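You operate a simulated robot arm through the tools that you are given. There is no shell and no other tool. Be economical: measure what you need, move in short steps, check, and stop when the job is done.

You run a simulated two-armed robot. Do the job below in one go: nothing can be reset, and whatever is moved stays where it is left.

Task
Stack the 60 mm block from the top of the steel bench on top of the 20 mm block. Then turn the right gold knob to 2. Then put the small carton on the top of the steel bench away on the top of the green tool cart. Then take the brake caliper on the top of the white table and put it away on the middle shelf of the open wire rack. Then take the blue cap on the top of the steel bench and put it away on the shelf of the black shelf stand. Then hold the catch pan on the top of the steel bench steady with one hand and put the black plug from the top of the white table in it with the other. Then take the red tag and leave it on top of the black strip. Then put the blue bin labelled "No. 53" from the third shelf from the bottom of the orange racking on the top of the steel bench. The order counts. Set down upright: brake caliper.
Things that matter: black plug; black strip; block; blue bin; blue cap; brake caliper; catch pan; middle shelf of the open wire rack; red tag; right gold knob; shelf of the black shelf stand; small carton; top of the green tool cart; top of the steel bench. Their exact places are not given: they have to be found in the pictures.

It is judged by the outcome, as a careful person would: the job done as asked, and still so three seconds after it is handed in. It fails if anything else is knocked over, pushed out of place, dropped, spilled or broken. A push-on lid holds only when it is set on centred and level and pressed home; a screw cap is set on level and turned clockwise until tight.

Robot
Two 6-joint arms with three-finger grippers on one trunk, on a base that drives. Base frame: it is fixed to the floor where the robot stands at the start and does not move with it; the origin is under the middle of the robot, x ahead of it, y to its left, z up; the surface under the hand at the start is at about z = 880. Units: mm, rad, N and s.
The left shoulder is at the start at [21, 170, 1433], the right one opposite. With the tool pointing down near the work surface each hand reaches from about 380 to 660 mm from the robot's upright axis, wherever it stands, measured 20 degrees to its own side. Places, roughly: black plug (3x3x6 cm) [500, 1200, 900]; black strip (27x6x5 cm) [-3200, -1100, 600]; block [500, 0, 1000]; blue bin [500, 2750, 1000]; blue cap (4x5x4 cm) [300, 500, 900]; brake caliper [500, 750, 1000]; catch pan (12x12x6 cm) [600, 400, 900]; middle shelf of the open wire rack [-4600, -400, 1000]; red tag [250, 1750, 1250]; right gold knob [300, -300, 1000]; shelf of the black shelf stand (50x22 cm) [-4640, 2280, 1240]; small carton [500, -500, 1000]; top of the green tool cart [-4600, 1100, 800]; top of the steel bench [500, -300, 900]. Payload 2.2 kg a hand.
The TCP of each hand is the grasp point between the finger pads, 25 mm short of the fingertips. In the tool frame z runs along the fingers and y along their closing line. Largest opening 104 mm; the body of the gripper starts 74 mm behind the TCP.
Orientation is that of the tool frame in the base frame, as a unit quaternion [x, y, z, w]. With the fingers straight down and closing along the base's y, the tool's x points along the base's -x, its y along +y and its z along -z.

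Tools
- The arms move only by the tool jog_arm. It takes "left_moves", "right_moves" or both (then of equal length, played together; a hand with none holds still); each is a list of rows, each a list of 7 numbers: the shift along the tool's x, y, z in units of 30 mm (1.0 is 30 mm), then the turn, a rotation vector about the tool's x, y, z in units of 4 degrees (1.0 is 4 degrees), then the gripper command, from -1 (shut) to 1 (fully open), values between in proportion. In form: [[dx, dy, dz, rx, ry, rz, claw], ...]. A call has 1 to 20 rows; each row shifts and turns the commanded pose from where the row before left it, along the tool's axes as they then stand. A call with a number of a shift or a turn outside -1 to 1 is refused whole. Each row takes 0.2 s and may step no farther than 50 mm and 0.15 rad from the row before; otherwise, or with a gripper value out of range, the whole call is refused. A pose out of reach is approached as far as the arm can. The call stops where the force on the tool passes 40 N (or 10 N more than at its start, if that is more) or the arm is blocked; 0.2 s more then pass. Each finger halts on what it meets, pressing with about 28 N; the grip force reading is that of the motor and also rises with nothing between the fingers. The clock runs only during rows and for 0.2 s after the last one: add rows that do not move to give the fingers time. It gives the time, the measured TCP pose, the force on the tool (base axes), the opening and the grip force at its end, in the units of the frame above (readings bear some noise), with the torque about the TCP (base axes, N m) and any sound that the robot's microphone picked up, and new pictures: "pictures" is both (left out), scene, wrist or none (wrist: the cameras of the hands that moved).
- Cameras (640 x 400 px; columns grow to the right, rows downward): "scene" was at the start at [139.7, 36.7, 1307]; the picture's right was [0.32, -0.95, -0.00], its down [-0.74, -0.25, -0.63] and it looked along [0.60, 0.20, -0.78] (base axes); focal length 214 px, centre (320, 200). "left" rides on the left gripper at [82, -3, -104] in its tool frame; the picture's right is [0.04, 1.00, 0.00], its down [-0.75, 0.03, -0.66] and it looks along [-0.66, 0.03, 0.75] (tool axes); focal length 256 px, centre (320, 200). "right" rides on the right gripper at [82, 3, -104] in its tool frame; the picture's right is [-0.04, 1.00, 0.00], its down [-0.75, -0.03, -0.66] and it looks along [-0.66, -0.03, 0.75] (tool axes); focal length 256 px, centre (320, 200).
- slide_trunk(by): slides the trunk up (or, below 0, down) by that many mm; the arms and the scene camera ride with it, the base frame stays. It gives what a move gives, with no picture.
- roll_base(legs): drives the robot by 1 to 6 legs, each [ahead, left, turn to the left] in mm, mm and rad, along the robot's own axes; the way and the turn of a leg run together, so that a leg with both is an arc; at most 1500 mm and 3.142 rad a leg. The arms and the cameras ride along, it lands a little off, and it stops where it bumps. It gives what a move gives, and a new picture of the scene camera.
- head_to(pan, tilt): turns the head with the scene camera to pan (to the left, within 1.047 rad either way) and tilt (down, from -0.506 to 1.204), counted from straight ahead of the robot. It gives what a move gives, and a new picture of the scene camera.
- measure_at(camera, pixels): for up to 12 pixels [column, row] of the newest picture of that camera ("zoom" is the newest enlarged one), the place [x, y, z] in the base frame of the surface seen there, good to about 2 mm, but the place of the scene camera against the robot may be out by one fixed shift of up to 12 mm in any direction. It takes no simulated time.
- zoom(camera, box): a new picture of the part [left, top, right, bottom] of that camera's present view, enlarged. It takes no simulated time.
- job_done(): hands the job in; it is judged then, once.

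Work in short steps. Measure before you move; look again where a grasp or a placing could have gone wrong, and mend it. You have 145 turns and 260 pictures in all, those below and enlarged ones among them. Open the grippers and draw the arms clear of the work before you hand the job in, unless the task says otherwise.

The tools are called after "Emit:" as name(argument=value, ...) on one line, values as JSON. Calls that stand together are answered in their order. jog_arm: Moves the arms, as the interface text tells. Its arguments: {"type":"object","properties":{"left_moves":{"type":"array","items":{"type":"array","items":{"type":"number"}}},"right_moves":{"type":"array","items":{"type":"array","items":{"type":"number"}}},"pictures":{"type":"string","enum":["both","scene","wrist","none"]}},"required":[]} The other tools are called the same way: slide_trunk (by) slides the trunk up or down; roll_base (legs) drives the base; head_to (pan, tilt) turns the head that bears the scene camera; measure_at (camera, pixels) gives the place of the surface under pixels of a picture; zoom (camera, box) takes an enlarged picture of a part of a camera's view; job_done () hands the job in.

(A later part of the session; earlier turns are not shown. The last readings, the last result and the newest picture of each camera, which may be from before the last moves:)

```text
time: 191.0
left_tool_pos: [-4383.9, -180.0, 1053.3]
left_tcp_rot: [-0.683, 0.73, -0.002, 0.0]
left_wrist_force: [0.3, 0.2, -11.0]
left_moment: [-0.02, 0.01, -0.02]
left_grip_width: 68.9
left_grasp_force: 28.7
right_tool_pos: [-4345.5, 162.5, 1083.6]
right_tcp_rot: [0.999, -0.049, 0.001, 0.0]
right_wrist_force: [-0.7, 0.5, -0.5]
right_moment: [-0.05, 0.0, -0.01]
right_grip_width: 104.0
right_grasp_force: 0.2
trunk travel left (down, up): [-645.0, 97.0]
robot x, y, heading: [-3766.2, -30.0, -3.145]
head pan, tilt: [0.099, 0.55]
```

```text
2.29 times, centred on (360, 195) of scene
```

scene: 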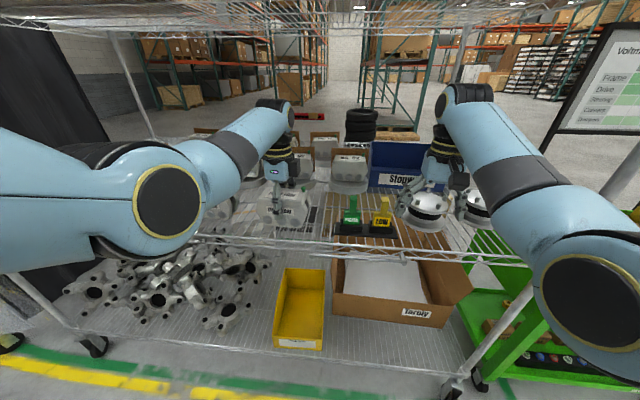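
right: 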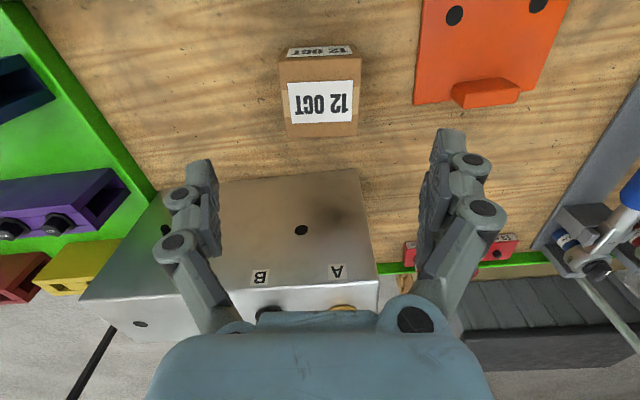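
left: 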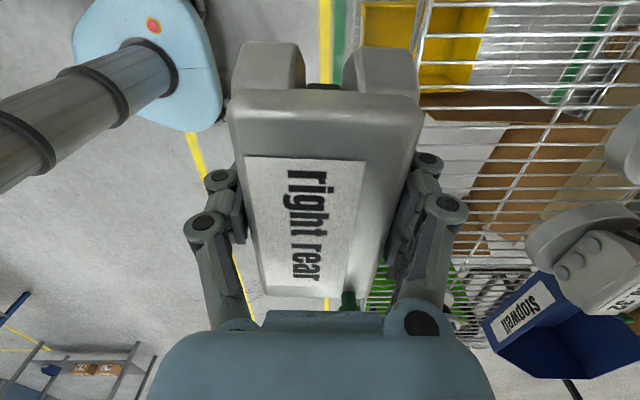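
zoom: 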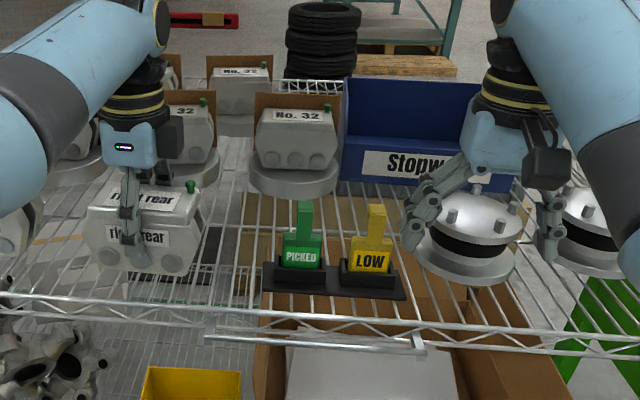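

Right fingertips are close to the disc hubs (1040). Raise the right hand 90 mm first, and I will lower the left by its own arm.

Emit:
jog_arm(right_moves=[[0, 0, -1, 0, 0, 0, 1], [0, 0, -1, 0, 0, 0, 1], [0, 0, -1, 0, 0, 0, 1], [0, 0, 0, 0, 0, 0, 1]], pictures="none")

Emit:
roll_base(legs=[[72, 0, 0]])

Emit:
jog_arm(left_moves=[[0, 0, 0.8, 0, 0, 0, -1], [0, 0, 0.2, 0, 0, 0, -1], [0, 0, 0, 0, 0, 0, -1]], pictures="both")

```text
time: 192.0
left_tool_pos: [-4382.0, -179.7, 1052.9]
left_tcp_rot: [-0.683, 0.73, -0.001, 0.002]
left_wrist_force: [0.2, 0.4, -10.8]
left_moment: [-0.05, 0.04, -0.02]
left_grip_width: 68.7
left_grasp_force: 28.3
right_tool_pos: [-4372.8, 158.8, 1154.3]
right_tcp_rot: [0.999, -0.048, 0.001, 0.0]
right_wrist_force: [0.3, 0.0, 0.3]
right_moment: [-0.03, 0.04, -0.02]
right_grip_width: 104.1
right_grasp_force: 0.1
right hand out of reach, approached as far as the arm can: row 2, 3
trunk travel left (down, up): [-645.0, 97.0]
robot x, y, heading: [-3766.1, -28.8, -3.143]
head pan, tilt: [0.099, 0.55]
```

```text
time: 193.1
left_tool_pos: [-4451.1, -179.3, 1055.4]
left_tcp_rot: [-0.683, 0.73, -0.001, 0.001]
left_wrist_force: [0.1, 0.2, -11.8]
left_moment: [-0.03, 0.01, -0.05]
left_grip_width: 68.8
left_grasp_force: 27.9
right_tool_pos: [-4440.7, 158.3, 1156.1]
right_tcp_rot: [0.999, -0.048, -0.001, 0.0]
right_wrist_force: [-0.2, 0.8, -0.6]
right_moment: [-0.02, -0.03, 0.01]
right_grip_width: 104.1
right_grasp_force: 0.1
trunk travel left (down, up): [-645.0, 97.0]
robot x, y, heading: [-3839.5, -30.9, -3.143]
head pan, tilt: [0.099, 0.55]
```

scene: 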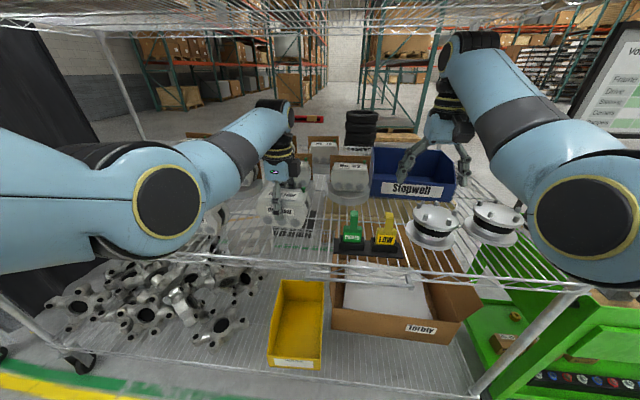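

```text
time: 193.8
left_tool_pos: [-4452.2, -180.3, 1024.4]
left_tcp_rot: [-0.684, 0.73, -0.002, 0.002]
left_wrist_force: [-0.1, 0.0, -10.7]
left_moment: [-0.05, 0.02, -0.02]
left_grip_width: 68.6
left_grasp_force: 28.3
right_tool_pos: [-4442.4, 158.3, 1155.2]
right_tcp_rot: [0.999, -0.049, 0.0, -0.001]
right_wrist_force: [0.1, -0.4, 0.6]
right_moment: [0.01, 0.0, 0.01]
right_grip_width: 104.0
right_grasp_force: 0.1
trunk travel left (down, up): [-645.0, 97.0]
robot x, y, heading: [-3837.4, -30.4, -3.142]
head pan, tilt: [0.099, 0.55]
```

scene: 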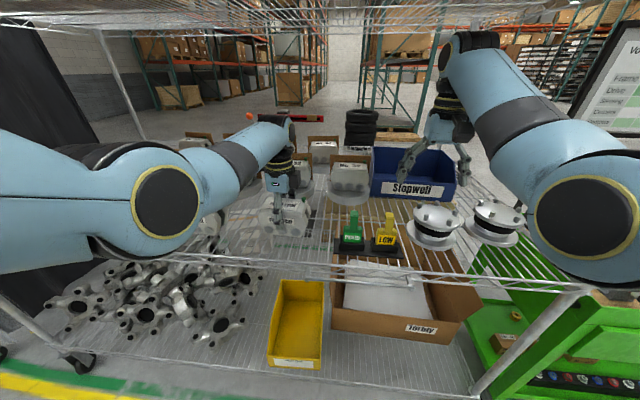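
left: 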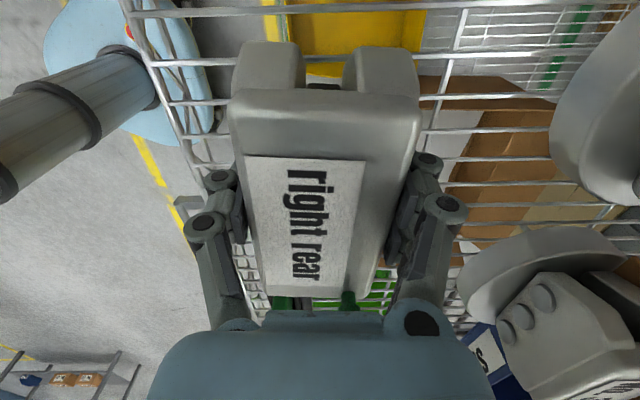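

Emit:
measure_at(camera="left", pixels=[[440, 97], [160, 97], [465, 280], [500, 235], [200, 102], [435, 130], [140, 40]])

Emit:
jog_arm(left_moves=[[0, 0, 0.2, 0, 0, 0, -1], [0, 0, 0.15, 0, 0, 0, -1], [0, 0, 0, 0, 0, 0, -1]], pictures="none")

```text
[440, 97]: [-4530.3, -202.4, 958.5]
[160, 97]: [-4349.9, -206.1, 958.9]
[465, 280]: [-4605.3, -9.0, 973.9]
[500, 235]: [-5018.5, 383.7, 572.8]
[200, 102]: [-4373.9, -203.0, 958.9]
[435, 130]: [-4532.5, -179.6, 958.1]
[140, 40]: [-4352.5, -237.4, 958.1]
```

```text
time: 194.7
left_tool_pos: [-4452.3, -179.7, 1013.0]
left_tcp_rot: [-0.683, 0.73, -0.001, 0.002]
left_wrist_force: [-0.2, 0.0, -9.6]
left_moment: [-0.04, 0.01, -0.01]
left_grip_width: 68.7
left_grasp_force: 28.1
right_tool_pos: [-4443.2, 157.6, 1153.5]
right_tcp_rot: [0.999, -0.049, 0.0, 0.0]
right_wrist_force: [-0.8, 0.3, 0.4]
right_moment: [-0.01, -0.01, 0.05]
right_grip_width: 104.1
right_grasp_force: 0.1
trunk travel left (down, up): [-645.0, 97.0]
robot x, y, heading: [-3839.4, -28.8, -3.139]
head pan, tilt: [0.099, 0.55]
```

Wire tops at 958.5, so contact near TCP 1008. Lower in 1.5 mm steps.

Emit:
jog_arm(left_moves=[[0, 0, 0.07, 0, 0, 0, -1], [0, 0, 0.05, 0, 0, 0, -1], [0, 0, 0.05, 0, 0, 0, -1], [0, 0, 0, 0, 0, 0, -1]], pictures="none")

```text
time: 195.7
left_tool_pos: [-4454.4, -179.7, 1011.4]
left_tcp_rot: [-0.684, 0.73, 0.001, -0.001]
left_wrist_force: [-0.2, -3.2, 18.1]
left_moment: [0.2, -0.91, -0.15]
left_grip_width: 68.8
left_grasp_force: 27.9
right_tool_pos: [-4440.8, 157.7, 1155.5]
right_tcp_rot: [0.999, -0.049, -0.001, 0.0]
right_wrist_force: [0.5, -0.1, -0.9]
right_moment: [-0.01, -0.01, 0.03]
right_grip_width: 104.1
right_grasp_force: 0.0
trunk travel left (down, up): [-645.0, 97.0]
robot x, y, heading: [-3838.5, -31.6, -3.146]
head pan, tilt: [0.099, 0.55]
```

Contact made. Ease up 1 mm, open, and rise.

Emit:
jog_arm(left_moves=[[0, 0, -0.05, 0, 0, 0, -1], [0, 0, 0, 0, 0, 0, -0.2], [0, 0, 0, 0, 0, 0, 0.6], [0, 0, 0, 0, 0, 0, 1], [0, 0, 0, 0, 0, 0, 1]], pictures="wrist")

```text
time: 196.8
left_tool_pos: [-4452.3, -179.3, 1010.7]
left_tcp_rot: [-0.683, 0.73, -0.002, 0.002]
left_wrist_force: [0.2, -0.3, 0.1]
left_moment: [0.02, 0.0, -0.05]
left_grip_width: 104.0
left_grasp_force: 0.1
right_tool_pos: [-4443.4, 158.9, 1153.6]
right_tcp_rot: [0.999, -0.048, -0.001, 0.001]
right_wrist_force: [0.4, -0.2, 0.0]
right_moment: [0.01, 0.01, -0.01]
right_grip_width: 104.3
right_grasp_force: 0.1
trunk travel left (down, up): [-645.0, 97.0]
robot x, y, heading: [-3840.0, -29.2, -3.138]
head pan, tilt: [0.099, 0.55]
```

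left: 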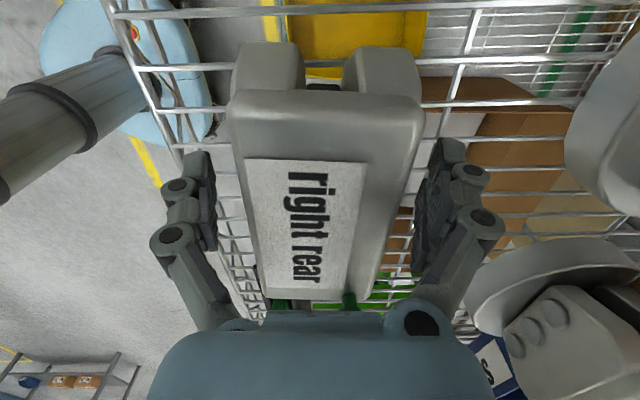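

Caliper stands upright. Rise 100 mm and back out of the rack.

Emit:
jog_arm(left_moves=[[0, 0, -1, 0, 0, 0, 1], [0, 0, -1, 0, 0, 0, 1], [0, 0, -1, 0, 0, 0, 1], [0, 0, -0.4, 0, 0, 0, 1], [0, 0, 0, 0, 0, 0, 1]], pictures="none")

Emit:
roll_base(legs=[[-290, 0, 0]])

Emit:
zoom(camera="scene", box=[180, 130, 420, 260])

```text
time: 198.1
left_tool_pos: [-4453.4, -179.3, 1113.8]
left_tcp_rot: [-0.683, 0.731, -0.002, 0.002]
left_wrist_force: [-0.3, -0.8, -0.1]
left_moment: [-0.01, 0.0, 0.0]
left_grip_width: 103.9
left_grasp_force: 0.1
right_tool_pos: [-4443.0, 158.6, 1155.6]
right_tcp_rot: [0.999, -0.049, -0.001, -0.001]
right_wrist_force: [-0.9, -0.1, 0.6]
right_moment: [-0.02, 0.02, -0.02]
right_grip_width: 104.1
right_grasp_force: 0.0
trunk travel left (down, up): [-645.0, 97.0]
robot x, y, heading: [-3839.0, -31.9, -3.139]
head pan, tilt: [0.099, 0.55]
```

```text
time: 200.0
left_tool_pos: [-4165.9, -177.7, 1112.9]
left_tcp_rot: [-0.681, 0.732, -0.001, 0.001]
left_wrist_force: [1.2, 0.0, 0.4]
left_moment: [0.04, 0.02, 0.03]
left_grip_width: 104.0
left_grasp_force: 0.0
right_tool_pos: [-4153.1, 160.6, 1155.3]
right_tcp_rot: [0.999, -0.05, -0.001, 0.0]
right_wrist_force: [1.0, -0.6, 0.4]
right_moment: [-0.01, 0.02, -0.02]
right_grip_width: 104.0
right_grasp_force: 0.1
trunk travel left (down, up): [-645.0, 97.0]
robot x, y, heading: [-3547.6, -28.4, 3.137]
head pan, tilt: [0.099, 0.55]
```

scene: 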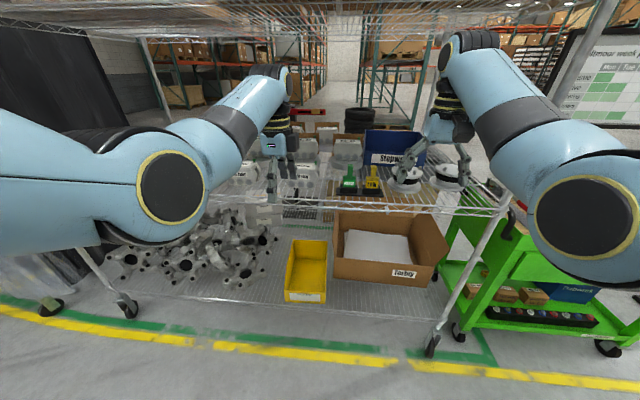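

```text
2.67 times, centred on (300, 195) of scene
```

zoom: 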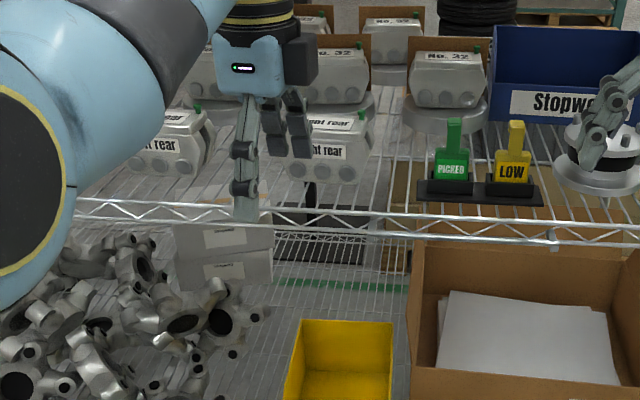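

Caliper is well placed. Return to the bench for the blue cap (≈(256,527)), using the right hand.

Emit:
slide_trunk(by=95)

Emit:
roll_base(legs=[[0, -450, 0], [-1450, 0, 0], [-1300, 120, 0], [0, 0, 3.141], [450, 400, 0]])

Emit:
head_to(pan=-0.35, tilt=0.7)

```text
time: 201.3
left_tool_pos: [-4165.8, -177.6, 1207.4]
left_tcp_rot: [-0.682, 0.732, -0.002, 0.002]
left_wrist_force: [0.1, -0.1, 0.1]
left_moment: [0.01, -0.03, 0.01]
left_grip_width: 104.0
left_grasp_force: 0.0
right_tool_pos: [-4153.5, 159.8, 1249.3]
right_tcp_rot: [0.999, -0.05, -0.001, 0.0]
right_wrist_force: [-0.3, -0.6, 0.2]
right_moment: [0.0, -0.03, -0.01]
right_grip_width: 103.8
right_grasp_force: 0.1
trunk travel left (down, up): [-740.0, 2.0]
robot x, y, heading: [-3548.1, -27.4, 3.137]
head pan, tilt: [0.099, 0.55]
```

```text
time: 227.3
left_tool_pos: [207.9, 865.9, 1206.3]
left_tcp_rot: [0.713, 0.701, -0.001, -0.001]
left_wrist_force: [-0.4, 0.6, -0.3]
left_moment: [0.0, -0.01, 0.01]
left_grip_width: 104.2
left_grasp_force: 0.0
right_tool_pos: [214.1, 527.6, 1249.7]
right_tcp_rot: [0.024, 1.0, 0.0, 0.001]
right_wrist_force: [0.5, 0.5, -0.7]
right_moment: [0.02, -0.02, -0.02]
right_grip_width: 103.9
right_grasp_force: 0.1
trunk travel left (down, up): [-740.0, 2.0]
robot x, y, heading: [-395.2, 687.5, 0.049]
head pan, tilt: [0.099, 0.55]
```

scene: 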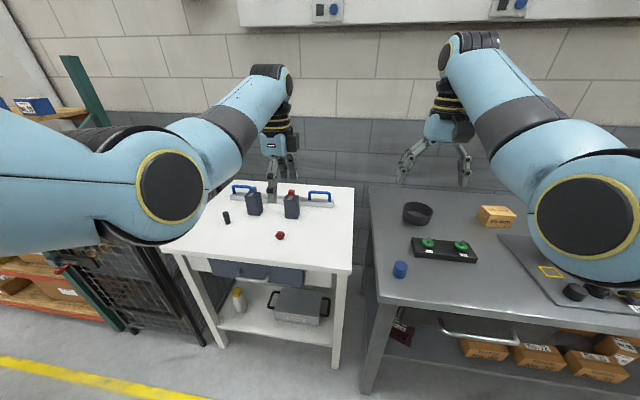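

```text
time: 228.2
left_tool_pos: [207.5, 866.5, 1207.9]
left_tcp_rot: [0.713, 0.701, -0.001, -0.002]
left_wrist_force: [0.1, -0.5, -0.2]
left_moment: [-0.01, 0.01, 0.03]
left_grip_width: 104.0
left_grasp_force: 0.0
right_tool_pos: [212.9, 527.7, 1249.6]
right_tcp_rot: [0.024, 1.0, 0.0, 0.0]
right_wrist_force: [-0.9, 0.6, 0.3]
right_moment: [0.02, 0.04, 0.04]
right_grip_width: 104.1
right_grasp_force: 0.0
trunk travel left (down, up): [-740.0, 2.0]
robot x, y, heading: [-401.4, 685.7, 0.05]
head pan, tilt: [-0.351, 0.7]
```

scene: 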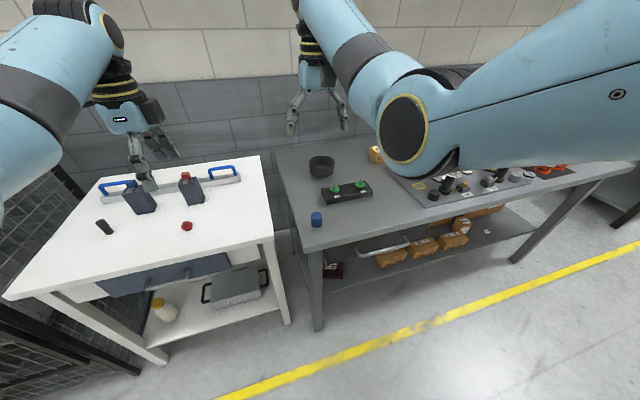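

Emit:
measure_at(camera="scene", pixels=[[316, 214], [316, 224], [311, 219], [322, 219]])

Emit:
roll_base(legs=[[20, 0, -0.05]])

Emit:
slide_trunk(by=-110)

Emit:
jog_arm(right_moves=[[0, 0, 1, 0, 0, 0, 0.4], [0, 0, 1, 0, 0, 0, 0.4], [0, 0, 0, 0, 0, 0, 0.4]], pictures="wrist")

```text
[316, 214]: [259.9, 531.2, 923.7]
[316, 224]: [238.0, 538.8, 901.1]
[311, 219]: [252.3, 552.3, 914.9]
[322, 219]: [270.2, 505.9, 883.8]
```

```text
time: 229.0
left_tool_pos: [233.0, 837.1, 1208.5]
left_tcp_rot: [0.73, 0.684, -0.001, -0.001]
left_wrist_force: [-0.3, 0.2, -0.8]
left_moment: [-0.02, -0.05, -0.01]
left_grip_width: 103.8
left_grasp_force: 0.0
right_tool_pos: [222.3, 500.2, 1251.8]
right_tcp_rot: [0.048, 0.999, 0.0, 0.002]
right_wrist_force: [0.4, -0.1, -0.5]
right_moment: [-0.02, -0.05, 0.01]
right_grip_width: 104.0
right_grasp_force: 0.0
trunk travel left (down, up): [-740.0, 2.0]
robot x, y, heading: [-382.2, 686.7, -0.001]
head pan, tilt: [-0.351, 0.7]
```

scene: 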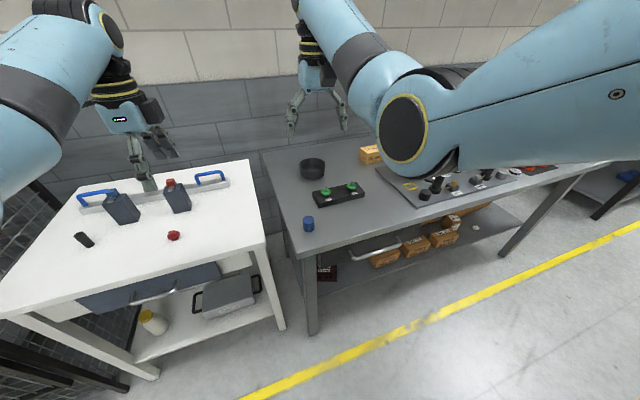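

```text
time: 230.4
left_tool_pos: [234.5, 836.2, 1098.6]
left_tcp_rot: [0.73, 0.684, -0.001, -0.001]
left_wrist_force: [-0.4, -1.6, 0.6]
left_moment: [0.0, -0.02, -0.02]
left_grip_width: 104.1
left_grasp_force: 0.1
right_tool_pos: [223.7, 499.2, 1140.4]
right_tcp_rot: [0.05, 0.999, 0.001, 0.001]
right_wrist_force: [-0.4, -0.4, 0.5]
right_moment: [0.02, 0.02, 0.02]
right_grip_width: 104.0
right_grasp_force: 0.1
trunk travel left (down, up): [-630.0, 112.0]
robot x, y, heading: [-379.5, 687.9, -0.001]
head pan, tilt: [-0.351, 0.7]
```

```text
time: 231.2
left_tool_pos: [235.3, 835.0, 1097.8]
left_tcp_rot: [0.73, 0.683, -0.001, -0.002]
left_wrist_force: [0.4, -0.6, -1.0]
left_moment: [0.03, 0.02, -0.01]
left_grip_width: 103.9
left_grasp_force: 0.0
right_tool_pos: [223.1, 498.1, 1079.7]
right_tcp_rot: [0.049, 0.999, -0.001, 0.0]
right_wrist_force: [0.1, 0.2, 0.1]
right_moment: [0.01, -0.02, 0.0]
right_grip_width: 72.8
right_grasp_force: 0.0
trunk travel left (down, up): [-630.0, 112.0]
robot x, y, heading: [-378.3, 685.1, 0.0]
head pan, tilt: [-0.351, 0.7]
```

right: 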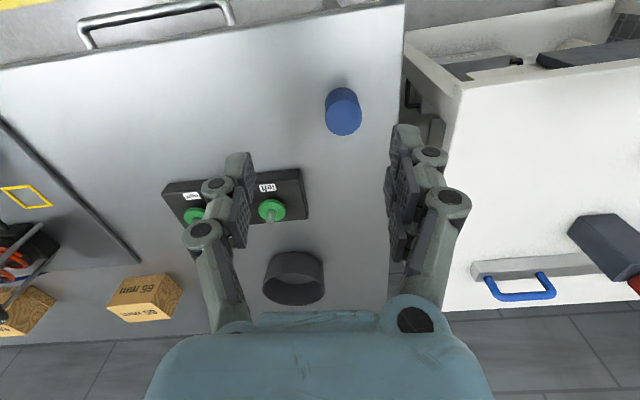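

Emit:
measure_at(camera="right", pixels=[[343, 122], [330, 112], [356, 110], [342, 100], [344, 134], [343, 92]])

Emit:
zoom(camera="right", box=[290, 60, 410, 160])

```text
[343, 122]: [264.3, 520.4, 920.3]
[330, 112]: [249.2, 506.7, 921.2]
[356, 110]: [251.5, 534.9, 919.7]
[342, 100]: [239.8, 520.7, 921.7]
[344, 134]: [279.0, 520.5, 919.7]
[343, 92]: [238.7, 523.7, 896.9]
```

```text
4.00 times, centred on (350, 110) of right
```

zoom: 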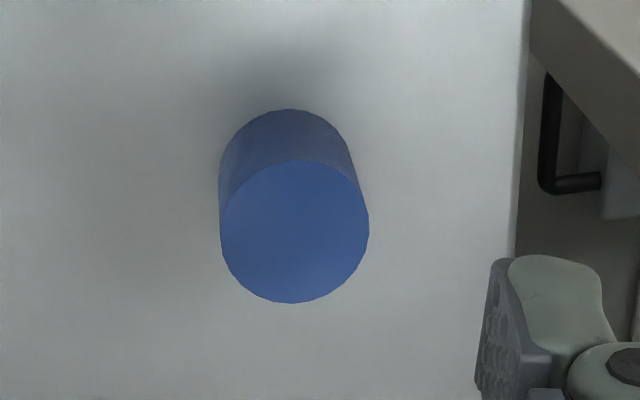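

Cap centre ≈(260,521), top 920, Ø40. Move over it and down to z≈912.

Emit:
jog_arm(right_moves=[[-0.6, 0.44, 0.5, 0, 0, 0, 0.4], [-0.55, 0.44, 1, 0, 0, 0, 0.4], [0, 0, 1, 0, 0, 0, 0.4], [0, 0, 1, 0, 0, 0, 0.4], [0, 0, 1, 0, 0, 0, 0.4], [0, 0, 0, 0, 0, 0, 0.4]], pictures="wrist")

```text
time: 232.6
left_tool_pos: [236.2, 837.4, 1098.3]
left_tcp_rot: [0.731, 0.683, -0.002, -0.002]
left_wrist_force: [0.4, -0.2, 0.4]
left_moment: [0.01, 0.02, -0.02]
left_grip_width: 104.0
left_grasp_force: 0.0
right_tool_pos: [241.5, 518.8, 952.9]
right_tcp_rot: [0.048, 0.999, 0.0, 0.002]
right_wrist_force: [-1.0, 0.4, -0.1]
right_moment: [0.02, 0.0, 0.02]
right_grip_width: 72.9
right_grasp_force: 0.0
right hand out of reach, approached as far as the arm can: row 4, 5
trunk travel left (down, up): [-630.0, 112.0]
robot x, y, heading: [-379.9, 686.9, -0.001]
head pan, tilt: [-0.351, 0.7]
```

right: 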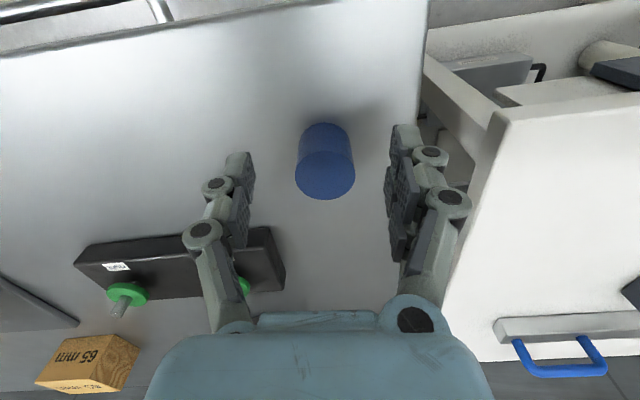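

Out of reach by distance; roll the base forward 60 mm and continue from the new pose.

Emit:
roll_base(legs=[[60, 0, 0]])

Emit:
slide_trunk(by=-30)

Emit:
jog_arm(right_moves=[[1, 0, 0, 0, 0, 0, 0.4], [0.42, 0, 0, 0, 0, 0, 0.4], [0, 0, 0, 0, 0, 0, 0.4]], pictures="wrist")

```text
time: 233.6
left_tool_pos: [296.3, 835.0, 1097.5]
left_tcp_rot: [0.731, 0.682, -0.002, -0.002]
left_wrist_force: [0.7, 0.2, -0.2]
left_moment: [0.02, 0.0, 0.01]
left_grip_width: 104.1
left_grasp_force: 0.0
right_tool_pos: [301.4, 518.5, 952.7]
right_tcp_rot: [0.051, 0.999, 0.001, 0.0]
right_wrist_force: [0.6, -0.1, -0.3]
right_moment: [-0.01, 0.02, 0.02]
right_grip_width: 72.8
right_grasp_force: 0.0
trunk travel left (down, up): [-630.0, 112.0]
robot x, y, heading: [-318.6, 686.2, -0.0]
head pan, tilt: [-0.351, 0.7]
```

scene: 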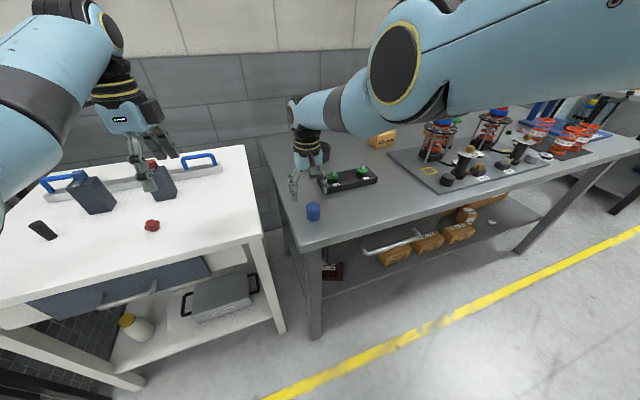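

```text
time: 234.3
left_tool_pos: [294.9, 836.2, 1066.5]
left_tcp_rot: [0.731, 0.682, -0.002, -0.002]
left_wrist_force: [-1.0, -0.5, 0.8]
left_moment: [-0.03, 0.02, 0.0]
left_grip_width: 104.2
left_grasp_force: 0.1
right_tool_pos: [301.2, 517.4, 924.3]
right_tcp_rot: [0.049, 0.999, 0.0, 0.001]
right_wrist_force: [-1.3, -0.5, -0.7]
right_moment: [0.01, -0.03, 0.03]
right_grip_width: 72.5
right_grasp_force: 0.1
trunk travel left (down, up): [-600.0, 142.0]
robot x, y, heading: [-317.0, 687.9, -0.002]
head pan, tilt: [-0.351, 0.7]
```

```text
time: 235.1
left_tool_pos: [294.6, 835.5, 1066.7]
left_tcp_rot: [0.732, 0.682, -0.002, -0.002]
left_wrist_force: [-1.2, 0.6, -0.1]
left_moment: [-0.02, 0.03, 0.0]
left_grip_width: 104.0
left_grasp_force: 0.1
right_tool_pos: [258.4, 522.8, 921.8]
right_tcp_rot: [0.049, 0.999, 0.0, 0.0]
right_wrist_force: [-0.3, -0.2, -0.8]
right_moment: [0.03, 0.0, -0.03]
right_grip_width: 72.7
right_grasp_force: 0.0
trunk travel left (down, up): [-600.0, 142.0]
robot x, y, heading: [-320.4, 687.2, -0.001]
head pan, tilt: [-0.351, 0.7]
```

right: 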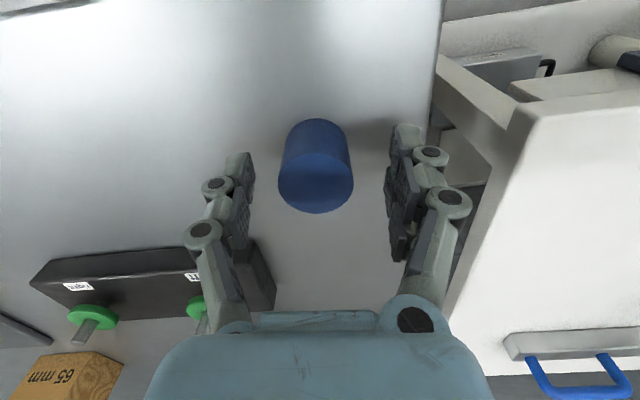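

The cap is centred between the fingers. Lower 11 mm, close, lift.

Emit:
jog_arm(right_moves=[[0, 0, 0.37, 0, 0, 0, 0.4], [0, 0, 0, 0, 0, 0, -1], [0, 0, 0, 0, 0, 0, -1], [0, 0, 0, 0, 0, 0, -1], [0, 0, -1, 0, 0, 0, -1], [0, 0, -1, 0, 0, 0, -1], [0, 0, -1, 0, 0, 0, -1], [0, 0, 0, 0, 0, 0, -1]], pictures="wrist")

Emit:
slide_trunk(by=142)

```text
time: 236.9
left_tool_pos: [295.5, 834.9, 1067.4]
left_tcp_rot: [0.731, 0.683, -0.002, -0.002]
left_wrist_force: [-1.0, 0.6, 0.3]
left_moment: [0.0, -0.03, 0.0]
left_grip_width: 104.2
left_grasp_force: 0.0
right_tool_pos: [258.7, 520.4, 1002.8]
right_tcp_rot: [0.049, 0.999, 0.0, 0.0]
right_wrist_force: [0.6, 0.5, -0.6]
right_moment: [0.01, 0.02, -0.01]
right_grip_width: 36.7
right_grasp_force: 28.0
trunk travel left (down, up): [-600.0, 142.0]
robot x, y, heading: [-318.4, 686.4, -0.008]
head pan, tilt: [-0.351, 0.7]
```

right: 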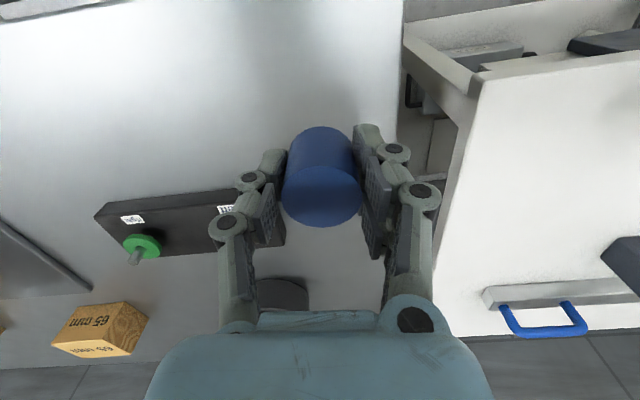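

```text
time: 238.6
left_tool_pos: [295.9, 835.2, 1209.0]
left_tcp_rot: [0.731, 0.683, -0.002, -0.002]
left_wrist_force: [-0.1, 0.7, -0.3]
left_moment: [0.0, 0.05, -0.01]
left_grip_width: 103.7
left_grasp_force: 0.1
right_tool_pos: [259.2, 522.2, 1143.0]
right_tcp_rot: [0.05, 0.999, 0.0, 0.0]
right_wrist_force: [1.0, -0.9, -0.2]
right_moment: [0.0, 0.01, -0.02]
right_grip_width: 36.9
right_grasp_force: 27.6
trunk travel left (down, up): [-742.0, 0.0]
robot x, y, heading: [-317.7, 688.1, 0.002]
head pan, tilt: [-0.351, 0.7]
```

Cap held. Drive to the black shelf stand area.

Emit:
roll_base(legs=[[-487, -450, 0], [0, 0, 3.141], [1300, -130, 0], [1000, -650, 0], [300, -700, 0]])

Emit:
head_to(pan=-0.1, tilt=0.2)

```text
time: 265.4
left_tool_pos: [-4162.8, 1214.8, 1209.4]
left_tcp_rot: [0.721, -0.693, 0.002, -0.002]
left_wrist_force: [-0.2, -0.5, -0.3]
left_moment: [0.03, 0.0, 0.0]
left_grip_width: 104.2
left_grasp_force: 0.1
right_tool_pos: [-4160.8, 1529.5, 1143.5]
right_tcp_rot: [1.0, 0.005, -0.001, 0.0]
right_wrist_force: [-0.6, 0.1, 0.4]
right_moment: [0.02, 0.0, 0.01]
right_grip_width: 36.6
right_grasp_force: 28.1
trunk travel left (down, up): [-742.0, 0.0]
robot x, y, heading: [-3567.0, 1431.0, -3.03]
head pan, tilt: [-0.351, 0.7]
```

scene: 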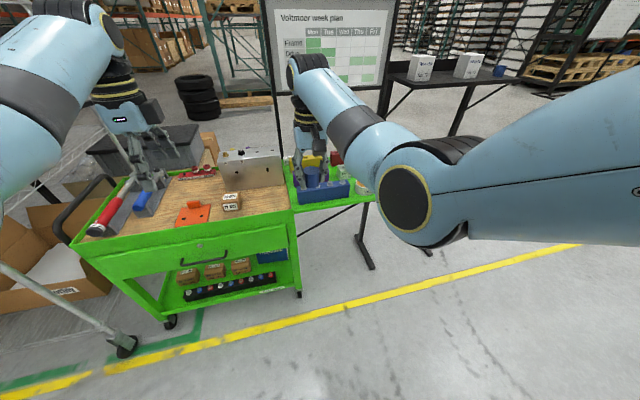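

```text
time: 266.3
left_tool_pos: [-4162.6, 1214.6, 1209.6]
left_tcp_rot: [0.721, -0.693, 0.002, -0.002]
left_wrist_force: [-0.3, 0.2, -0.2]
left_moment: [-0.01, -0.01, 0.01]
left_grip_width: 103.9
left_grasp_force: 0.0
right_tool_pos: [-4160.0, 1528.9, 1143.3]
right_tcp_rot: [1.0, 0.005, -0.001, 0.0]
right_wrist_force: [1.0, 0.0, 0.2]
right_moment: [0.02, 0.04, 0.01]
right_grip_width: 37.0
right_grasp_force: 27.9
trunk travel left (down, up): [-742.0, 0.0]
robot x, y, heading: [-3565.2, 1429.0, -3.039]
head pan, tilt: [-0.099, 0.201]
```

scene: 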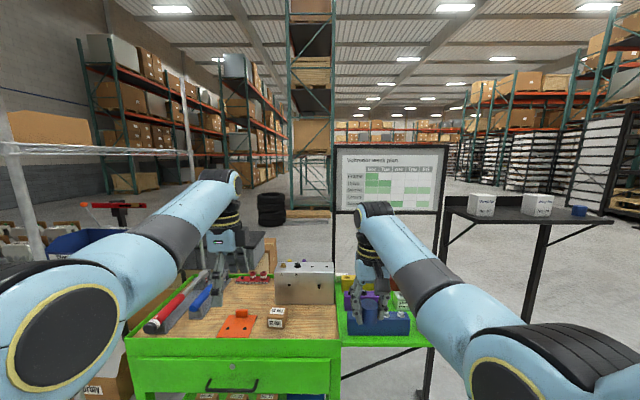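

The stand's shelf is at (525,215) with two white boxes and another blue cap. Measure it.

Emit:
measure_at(camera="scene", pixels=[[447, 211], [537, 222], [608, 226], [510, 213], [482, 205], [537, 205], [579, 211], [445, 199], [600, 218], [560, 215], [512, 205]])

Emit:
zoom(camera="scene", box=[430, 170, 630, 250])

```text
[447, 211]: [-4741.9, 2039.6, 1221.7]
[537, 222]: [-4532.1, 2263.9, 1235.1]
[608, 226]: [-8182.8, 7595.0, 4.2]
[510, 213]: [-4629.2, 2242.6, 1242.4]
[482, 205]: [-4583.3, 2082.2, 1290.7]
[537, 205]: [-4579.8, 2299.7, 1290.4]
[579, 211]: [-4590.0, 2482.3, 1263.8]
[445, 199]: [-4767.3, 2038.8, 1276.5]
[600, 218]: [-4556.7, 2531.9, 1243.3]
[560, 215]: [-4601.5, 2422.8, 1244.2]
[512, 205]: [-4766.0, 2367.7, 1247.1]
```

```text
3.20 times, centred on (530, 210) of scene
```

zoom: 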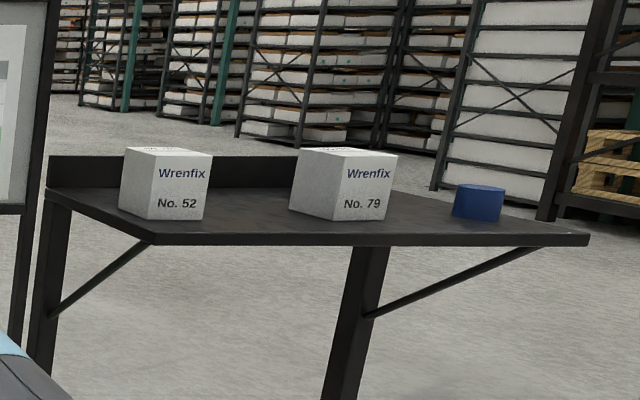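

Free gap between the two boxes at y≈2185 (z 1240). Raise the right hand to ~1290 and shift the base right, squaring the heading.

Emit:
jog_arm(right_moves=[[0, 0, -1, 0, 0, 0, -1], [-0.3, 0, -1, 0, 0, 0, -1], [-0.5, 0, -1, 0, 0, 0, -1], [-0.5, 0, -1, 0, 0, 0, -1], [-0.5, 0, -1, 0, 0, 0, -1], [0, 0, 0, 0, 0, 0, -1]], pictures="none")

Emit:
roll_base(legs=[[0, -600, -0.1]])

```text
time: 267.7
left_tool_pos: [-4162.3, 1213.7, 1209.7]
left_tcp_rot: [0.721, -0.693, 0.001, -0.002]
left_wrist_force: [-0.3, -0.1, 0.1]
left_moment: [0.0, -0.01, -0.02]
left_grip_width: 104.0
left_grasp_force: 0.0
right_tool_pos: [-4212.4, 1527.2, 1293.5]
right_tcp_rot: [1.0, 0.005, 0.0, 0.0]
right_wrist_force: [-0.7, -0.1, 0.3]
right_moment: [0.03, -0.01, 0.0]
right_grip_width: 36.6
right_grasp_force: 28.0
trunk travel left (down, up): [-742.0, 0.0]
robot x, y, heading: [-3568.0, 1426.4, -3.03]
head pan, tilt: [-0.099, 0.201]
```

```text
time: 271.1
left_tool_pos: [-4216.7, 1870.5, 1210.0]
left_tcp_rot: [-0.686, 0.728, -0.002, 0.002]
left_wrist_force: [0.7, 0.0, -0.1]
left_moment: [0.04, 0.0, -0.04]
left_grip_width: 104.0
left_grasp_force: 0.0
right_tool_pos: [-4237.7, 2188.0, 1292.5]
right_tcp_rot: [0.999, -0.043, -0.001, 0.0]
right_wrist_force: [-0.5, 0.6, -0.3]
right_moment: [-0.02, -0.02, -0.01]
right_grip_width: 36.7
right_grasp_force: 28.0
trunk travel left (down, up): [-742.0, 0.0]
robot x, y, heading: [-3605.8, 2025.6, -3.134]
head pan, tilt: [-0.099, 0.201]
```

scene: 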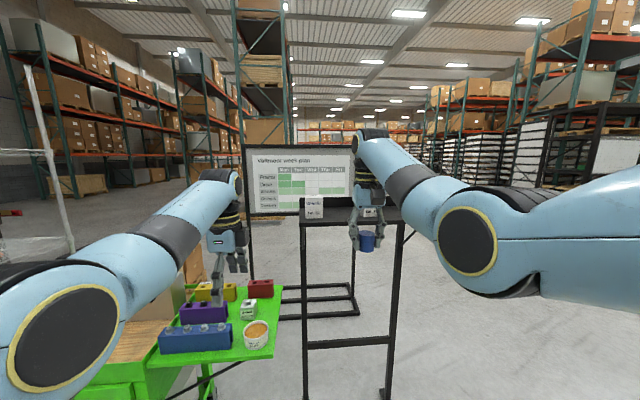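

Right hand at (−4238,2188,1292). Drive forward 280 and check with the wrist camera.

Emit:
roll_base(legs=[[280, 0, 0]])

Emit:
jog_arm(right_moves=[[0, 0, 0, 0, 0, 0, -1]], pictures="wrist")

```text
time: 273.0
left_tool_pos: [-4491.7, 1869.6, 1209.7]
left_tcp_rot: [-0.686, 0.728, -0.002, 0.002]
left_wrist_force: [0.5, -0.8, -0.7]
left_moment: [-0.04, 0.01, 0.01]
left_grip_width: 104.0
left_grasp_force: 0.1
right_tool_pos: [-4512.3, 2185.9, 1293.8]
right_tcp_rot: [0.999, -0.045, -0.001, 0.0]
right_wrist_force: [1.4, 0.1, 0.5]
right_moment: [0.0, 0.0, 0.0]
right_grip_width: 36.9
right_grasp_force: 27.9
trunk travel left (down, up): [-742.0, 0.0]
robot x, y, heading: [-3877.7, 2023.4, -3.131]
head pan, tilt: [-0.099, 0.201]
```

scene: 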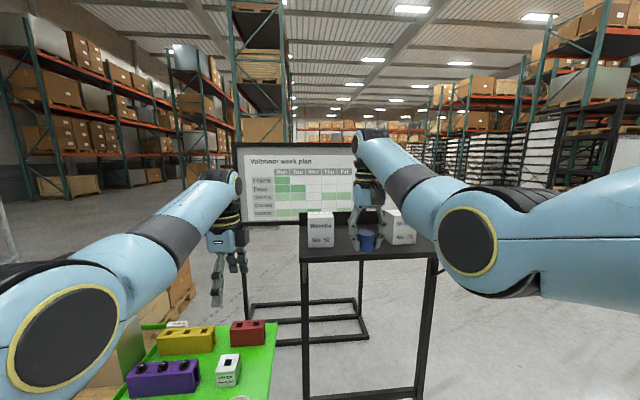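

```text
time: 273.4
left_tool_pos: [-4490.8, 1869.9, 1209.3]
left_tcp_rot: [-0.686, 0.728, -0.003, 0.002]
left_wrist_force: [-0.9, -0.5, 0.6]
left_moment: [0.0, -0.02, -0.03]
left_grip_width: 104.4
left_grasp_force: 0.1
right_tool_pos: [-4511.2, 2185.3, 1293.9]
right_tcp_rot: [0.999, -0.044, -0.001, 0.0]
right_wrist_force: [-0.2, 1.0, -0.1]
right_moment: [0.01, 0.03, 0.01]
right_grip_width: 36.7
right_grasp_force: 28.1
trunk travel left (down, up): [-742.0, 0.0]
robot x, y, heading: [-3877.9, 2023.5, -3.13]
head pan, tilt: [-0.099, 0.201]
```

right: 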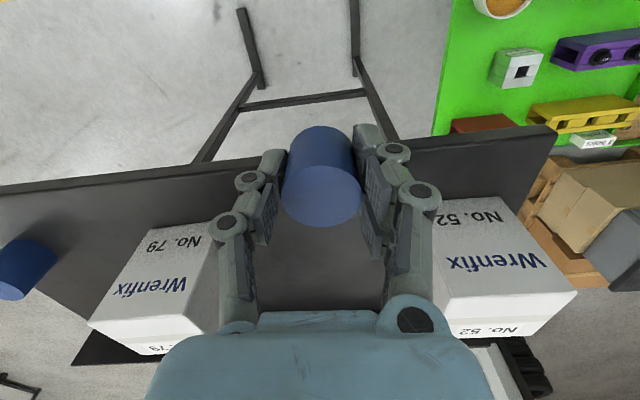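

Emit:
measure_at(camera="right", pixels=[[221, 215], [222, 255], [435, 200], [432, 260], [140, 175], [480, 140], [300, 260], [530, 200], [120, 230]])

```text
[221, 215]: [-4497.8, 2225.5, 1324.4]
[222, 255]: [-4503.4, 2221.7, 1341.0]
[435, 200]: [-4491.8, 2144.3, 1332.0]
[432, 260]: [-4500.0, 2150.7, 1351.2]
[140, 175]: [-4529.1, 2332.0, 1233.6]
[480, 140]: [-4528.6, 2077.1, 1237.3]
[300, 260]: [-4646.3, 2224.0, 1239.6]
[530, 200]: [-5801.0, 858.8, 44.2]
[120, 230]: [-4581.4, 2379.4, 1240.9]
```

Emit:
measure_at(camera="right", pixels=[[205, 228], [215, 320], [160, 228], [445, 205], [450, 320], [480, 200], [95, 320], [205, 270], [455, 240], [520, 200]])

```text
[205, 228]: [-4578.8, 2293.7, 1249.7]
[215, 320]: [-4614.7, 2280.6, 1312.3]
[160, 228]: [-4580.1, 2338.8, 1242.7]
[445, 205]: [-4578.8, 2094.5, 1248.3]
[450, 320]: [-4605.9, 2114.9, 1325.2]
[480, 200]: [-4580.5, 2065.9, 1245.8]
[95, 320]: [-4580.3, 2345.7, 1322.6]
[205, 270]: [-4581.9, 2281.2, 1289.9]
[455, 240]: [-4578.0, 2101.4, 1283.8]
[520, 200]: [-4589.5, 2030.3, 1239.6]
```

Gap between boxes is y 2118–2278. Move forward 62 and right 10 → (−4573, 2196).

Emit:
roll_base(legs=[[62, -10, 0]])

Emit:
jog_arm(right_moves=[[0, 0, 0.35, 0, 0, 0, -1], [0, 0, 0, 0, 0, 0, -1]], pictures="wrist")

```text
time: 274.4
left_tool_pos: [-4546.6, 1879.8, 1212.8]
left_tcp_rot: [-0.684, 0.729, 0.0, 0.0]
left_wrist_force: [0.1, -0.1, 0.1]
left_moment: [0.0, 0.03, 0.01]
left_grip_width: 104.0
left_grasp_force: 0.0
right_tool_pos: [-4565.4, 2197.2, 1297.5]
right_tcp_rot: [0.999, -0.046, -0.003, 0.001]
right_wrist_force: [0.4, 0.8, 0.5]
right_moment: [-0.03, 0.05, 0.02]
right_grip_width: 37.2
right_grasp_force: 28.0
trunk travel left (down, up): [-742.0, 0.0]
robot x, y, heading: [-3938.6, 2031.8, -3.14]
head pan, tilt: [-0.099, 0.201]
```

scene: 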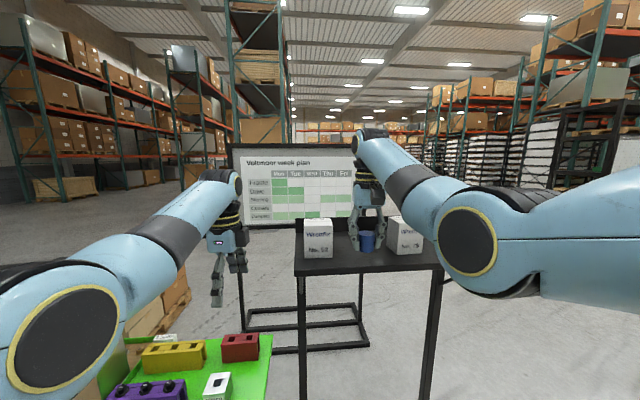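

```text
time: 275.0
left_tool_pos: [-4551.4, 1881.3, 1208.7]
left_tcp_rot: [-0.684, 0.73, -0.003, 0.003]
left_wrist_force: [-0.2, 0.1, -0.6]
left_moment: [0.02, -0.01, 0.0]
left_grip_width: 104.1
left_grasp_force: 0.0
right_tool_pos: [-4571.0, 2196.5, 1283.6]
right_tcp_rot: [0.999, -0.045, -0.001, 0.0]
right_wrist_force: [-0.1, 0.4, 0.9]
right_moment: [0.03, 0.01, 0.01]
right_grip_width: 36.8
right_grasp_force: 27.7
trunk travel left (down, up): [-742.0, 0.0]
robot x, y, heading: [-3938.4, 2033.5, -3.141]
head pan, tilt: [-0.099, 0.201]
```

right: 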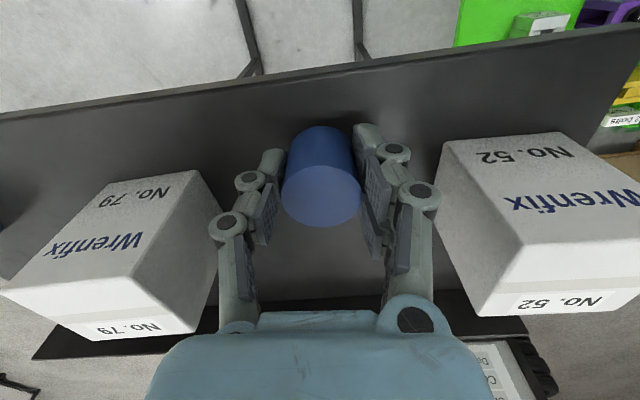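

Cap sits over the shelf between the boxes. Lower gently to contact (~1271).

Emit:
jog_arm(right_moves=[[0, 0, 0.25, 0, 0, 0, -1], [0, 0, 0.1, 0, 0, 0, -1], [0, 0, 0.07, 0, 0, 0, -1], [0, 0, 0.05, 0, 0, 0, -1], [0, 0, 0, 0, 0, 0, -1]], pictures="none")

```text
time: 276.2
left_tool_pos: [-4551.4, 1879.0, 1210.5]
left_tcp_rot: [-0.684, 0.729, -0.002, 0.001]
left_wrist_force: [-0.2, 0.8, -0.8]
left_moment: [-0.01, 0.01, 0.01]
left_grip_width: 104.1
left_grasp_force: 0.1
right_tool_pos: [-4570.9, 2196.0, 1271.3]
right_tcp_rot: [0.999, -0.046, -0.003, -0.001]
right_wrist_force: [-4.4, 0.3, 15.2]
right_moment: [0.07, 0.03, -0.01]
right_grip_width: 36.8
right_grasp_force: 28.2
trunk travel left (down, up): [-742.0, 0.0]
robot x, y, heading: [-3940.7, 2028.5, -3.135]
head pan, tilt: [-0.099, 0.201]
```

Contact. Open to ~70 mm, rise as far as possible, then back straight out (fingers are on the cap's y sides).

Emit:
jog_arm(right_moves=[[0, 0, -0.04, 0, 0, 0, -0.2], [0, 0, 0, 0, 0, 0, 0.35], [0, 0, 0, 0, 0, 0, 0.35], [0, 0, -0.6, 0, 0, 0, 0.35], [0, 0, 0, 0, 0, 0, 0.35]], pictures="wrist")

```text
time: 277.4
left_tool_pos: [-4551.9, 1880.9, 1208.5]
left_tcp_rot: [-0.685, 0.729, -0.003, 0.003]
left_wrist_force: [0.2, 0.2, 0.0]
left_moment: [0.0, -0.01, 0.02]
left_grip_width: 104.3
left_grasp_force: 0.1
right_tool_pos: [-4573.3, 2196.5, 1287.4]
right_tcp_rot: [0.999, -0.046, 0.0, 0.001]
right_wrist_force: [-0.3, 0.4, -0.3]
right_moment: [0.01, 0.0, 0.0]
right_grip_width: 70.3
right_grasp_force: 0.0
trunk travel left (down, up): [-742.0, 0.0]
robot x, y, heading: [-3939.0, 2032.7, -3.135]
head pan, tilt: [-0.099, 0.201]
```

right: 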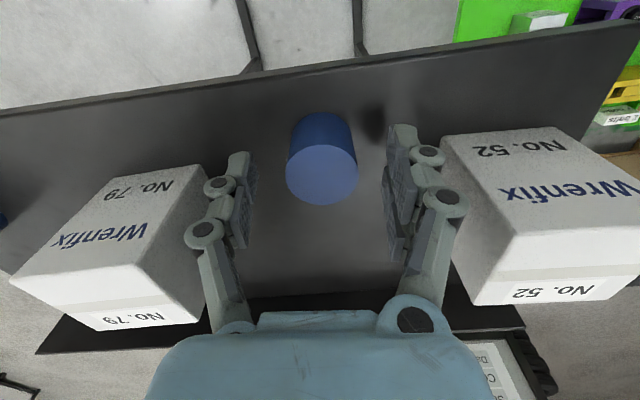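

Cap stands alone on the shelf. Back out and return to the white table for the plug (≈(441,1225)).

Emit:
roll_base(legs=[[-500, 0, 0], [-670, 850, 0], [-670, 850, 0], [-1300, 100, 0], [0, 0, 3.141], [400, 640, 0]])

Emit:
head_to(pan=0.4, tilt=0.65)

```text
time: 307.8
left_tool_pos: [184.6, 1081.3, 1208.6]
left_tcp_rot: [0.717, 0.697, -0.003, -0.002]
left_wrist_force: [-0.9, 0.2, -0.1]
left_moment: [0.02, -0.03, 0.0]
left_grip_width: 104.1
left_grasp_force: 0.1
right_tool_pos: [217.9, 767.3, 1288.8]
right_tcp_rot: [0.027, 1.0, -0.001, 0.0]
right_wrist_force: [0.1, -0.4, -1.3]
right_moment: [0.0, -0.04, 0.02]
right_grip_width: 70.5
right_grasp_force: 0.0
trunk travel left (down, up): [-742.0, 0.0]
robot x, y, heading: [-421.9, 906.5, 0.039]
head pan, tilt: [-0.099, 0.201]
```

scene: 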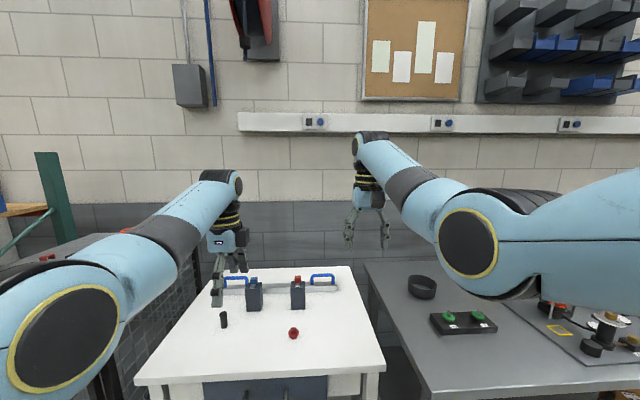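

```text
time: 308.8
left_tool_pos: [186.6, 1081.0, 1209.4]
left_tcp_rot: [0.717, 0.697, -0.003, -0.002]
left_wrist_force: [0.1, 0.3, -0.4]
left_moment: [0.01, -0.02, 0.01]
left_grip_width: 104.2
left_grasp_force: 0.0
right_tool_pos: [217.2, 765.7, 1288.4]
right_tcp_rot: [0.028, 1.0, 0.001, 0.0]
right_wrist_force: [-0.2, -0.4, 0.2]
right_moment: [-0.01, 0.02, -0.02]
right_grip_width: 70.3
right_grasp_force: 0.1
trunk travel left (down, up): [-742.0, 0.0]
robot x, y, heading: [-423.2, 909.0, 0.039]
head pan, tilt: [0.4, 0.649]
```

scene: 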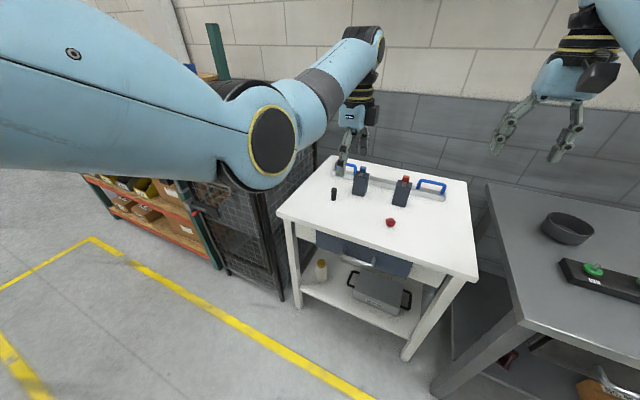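

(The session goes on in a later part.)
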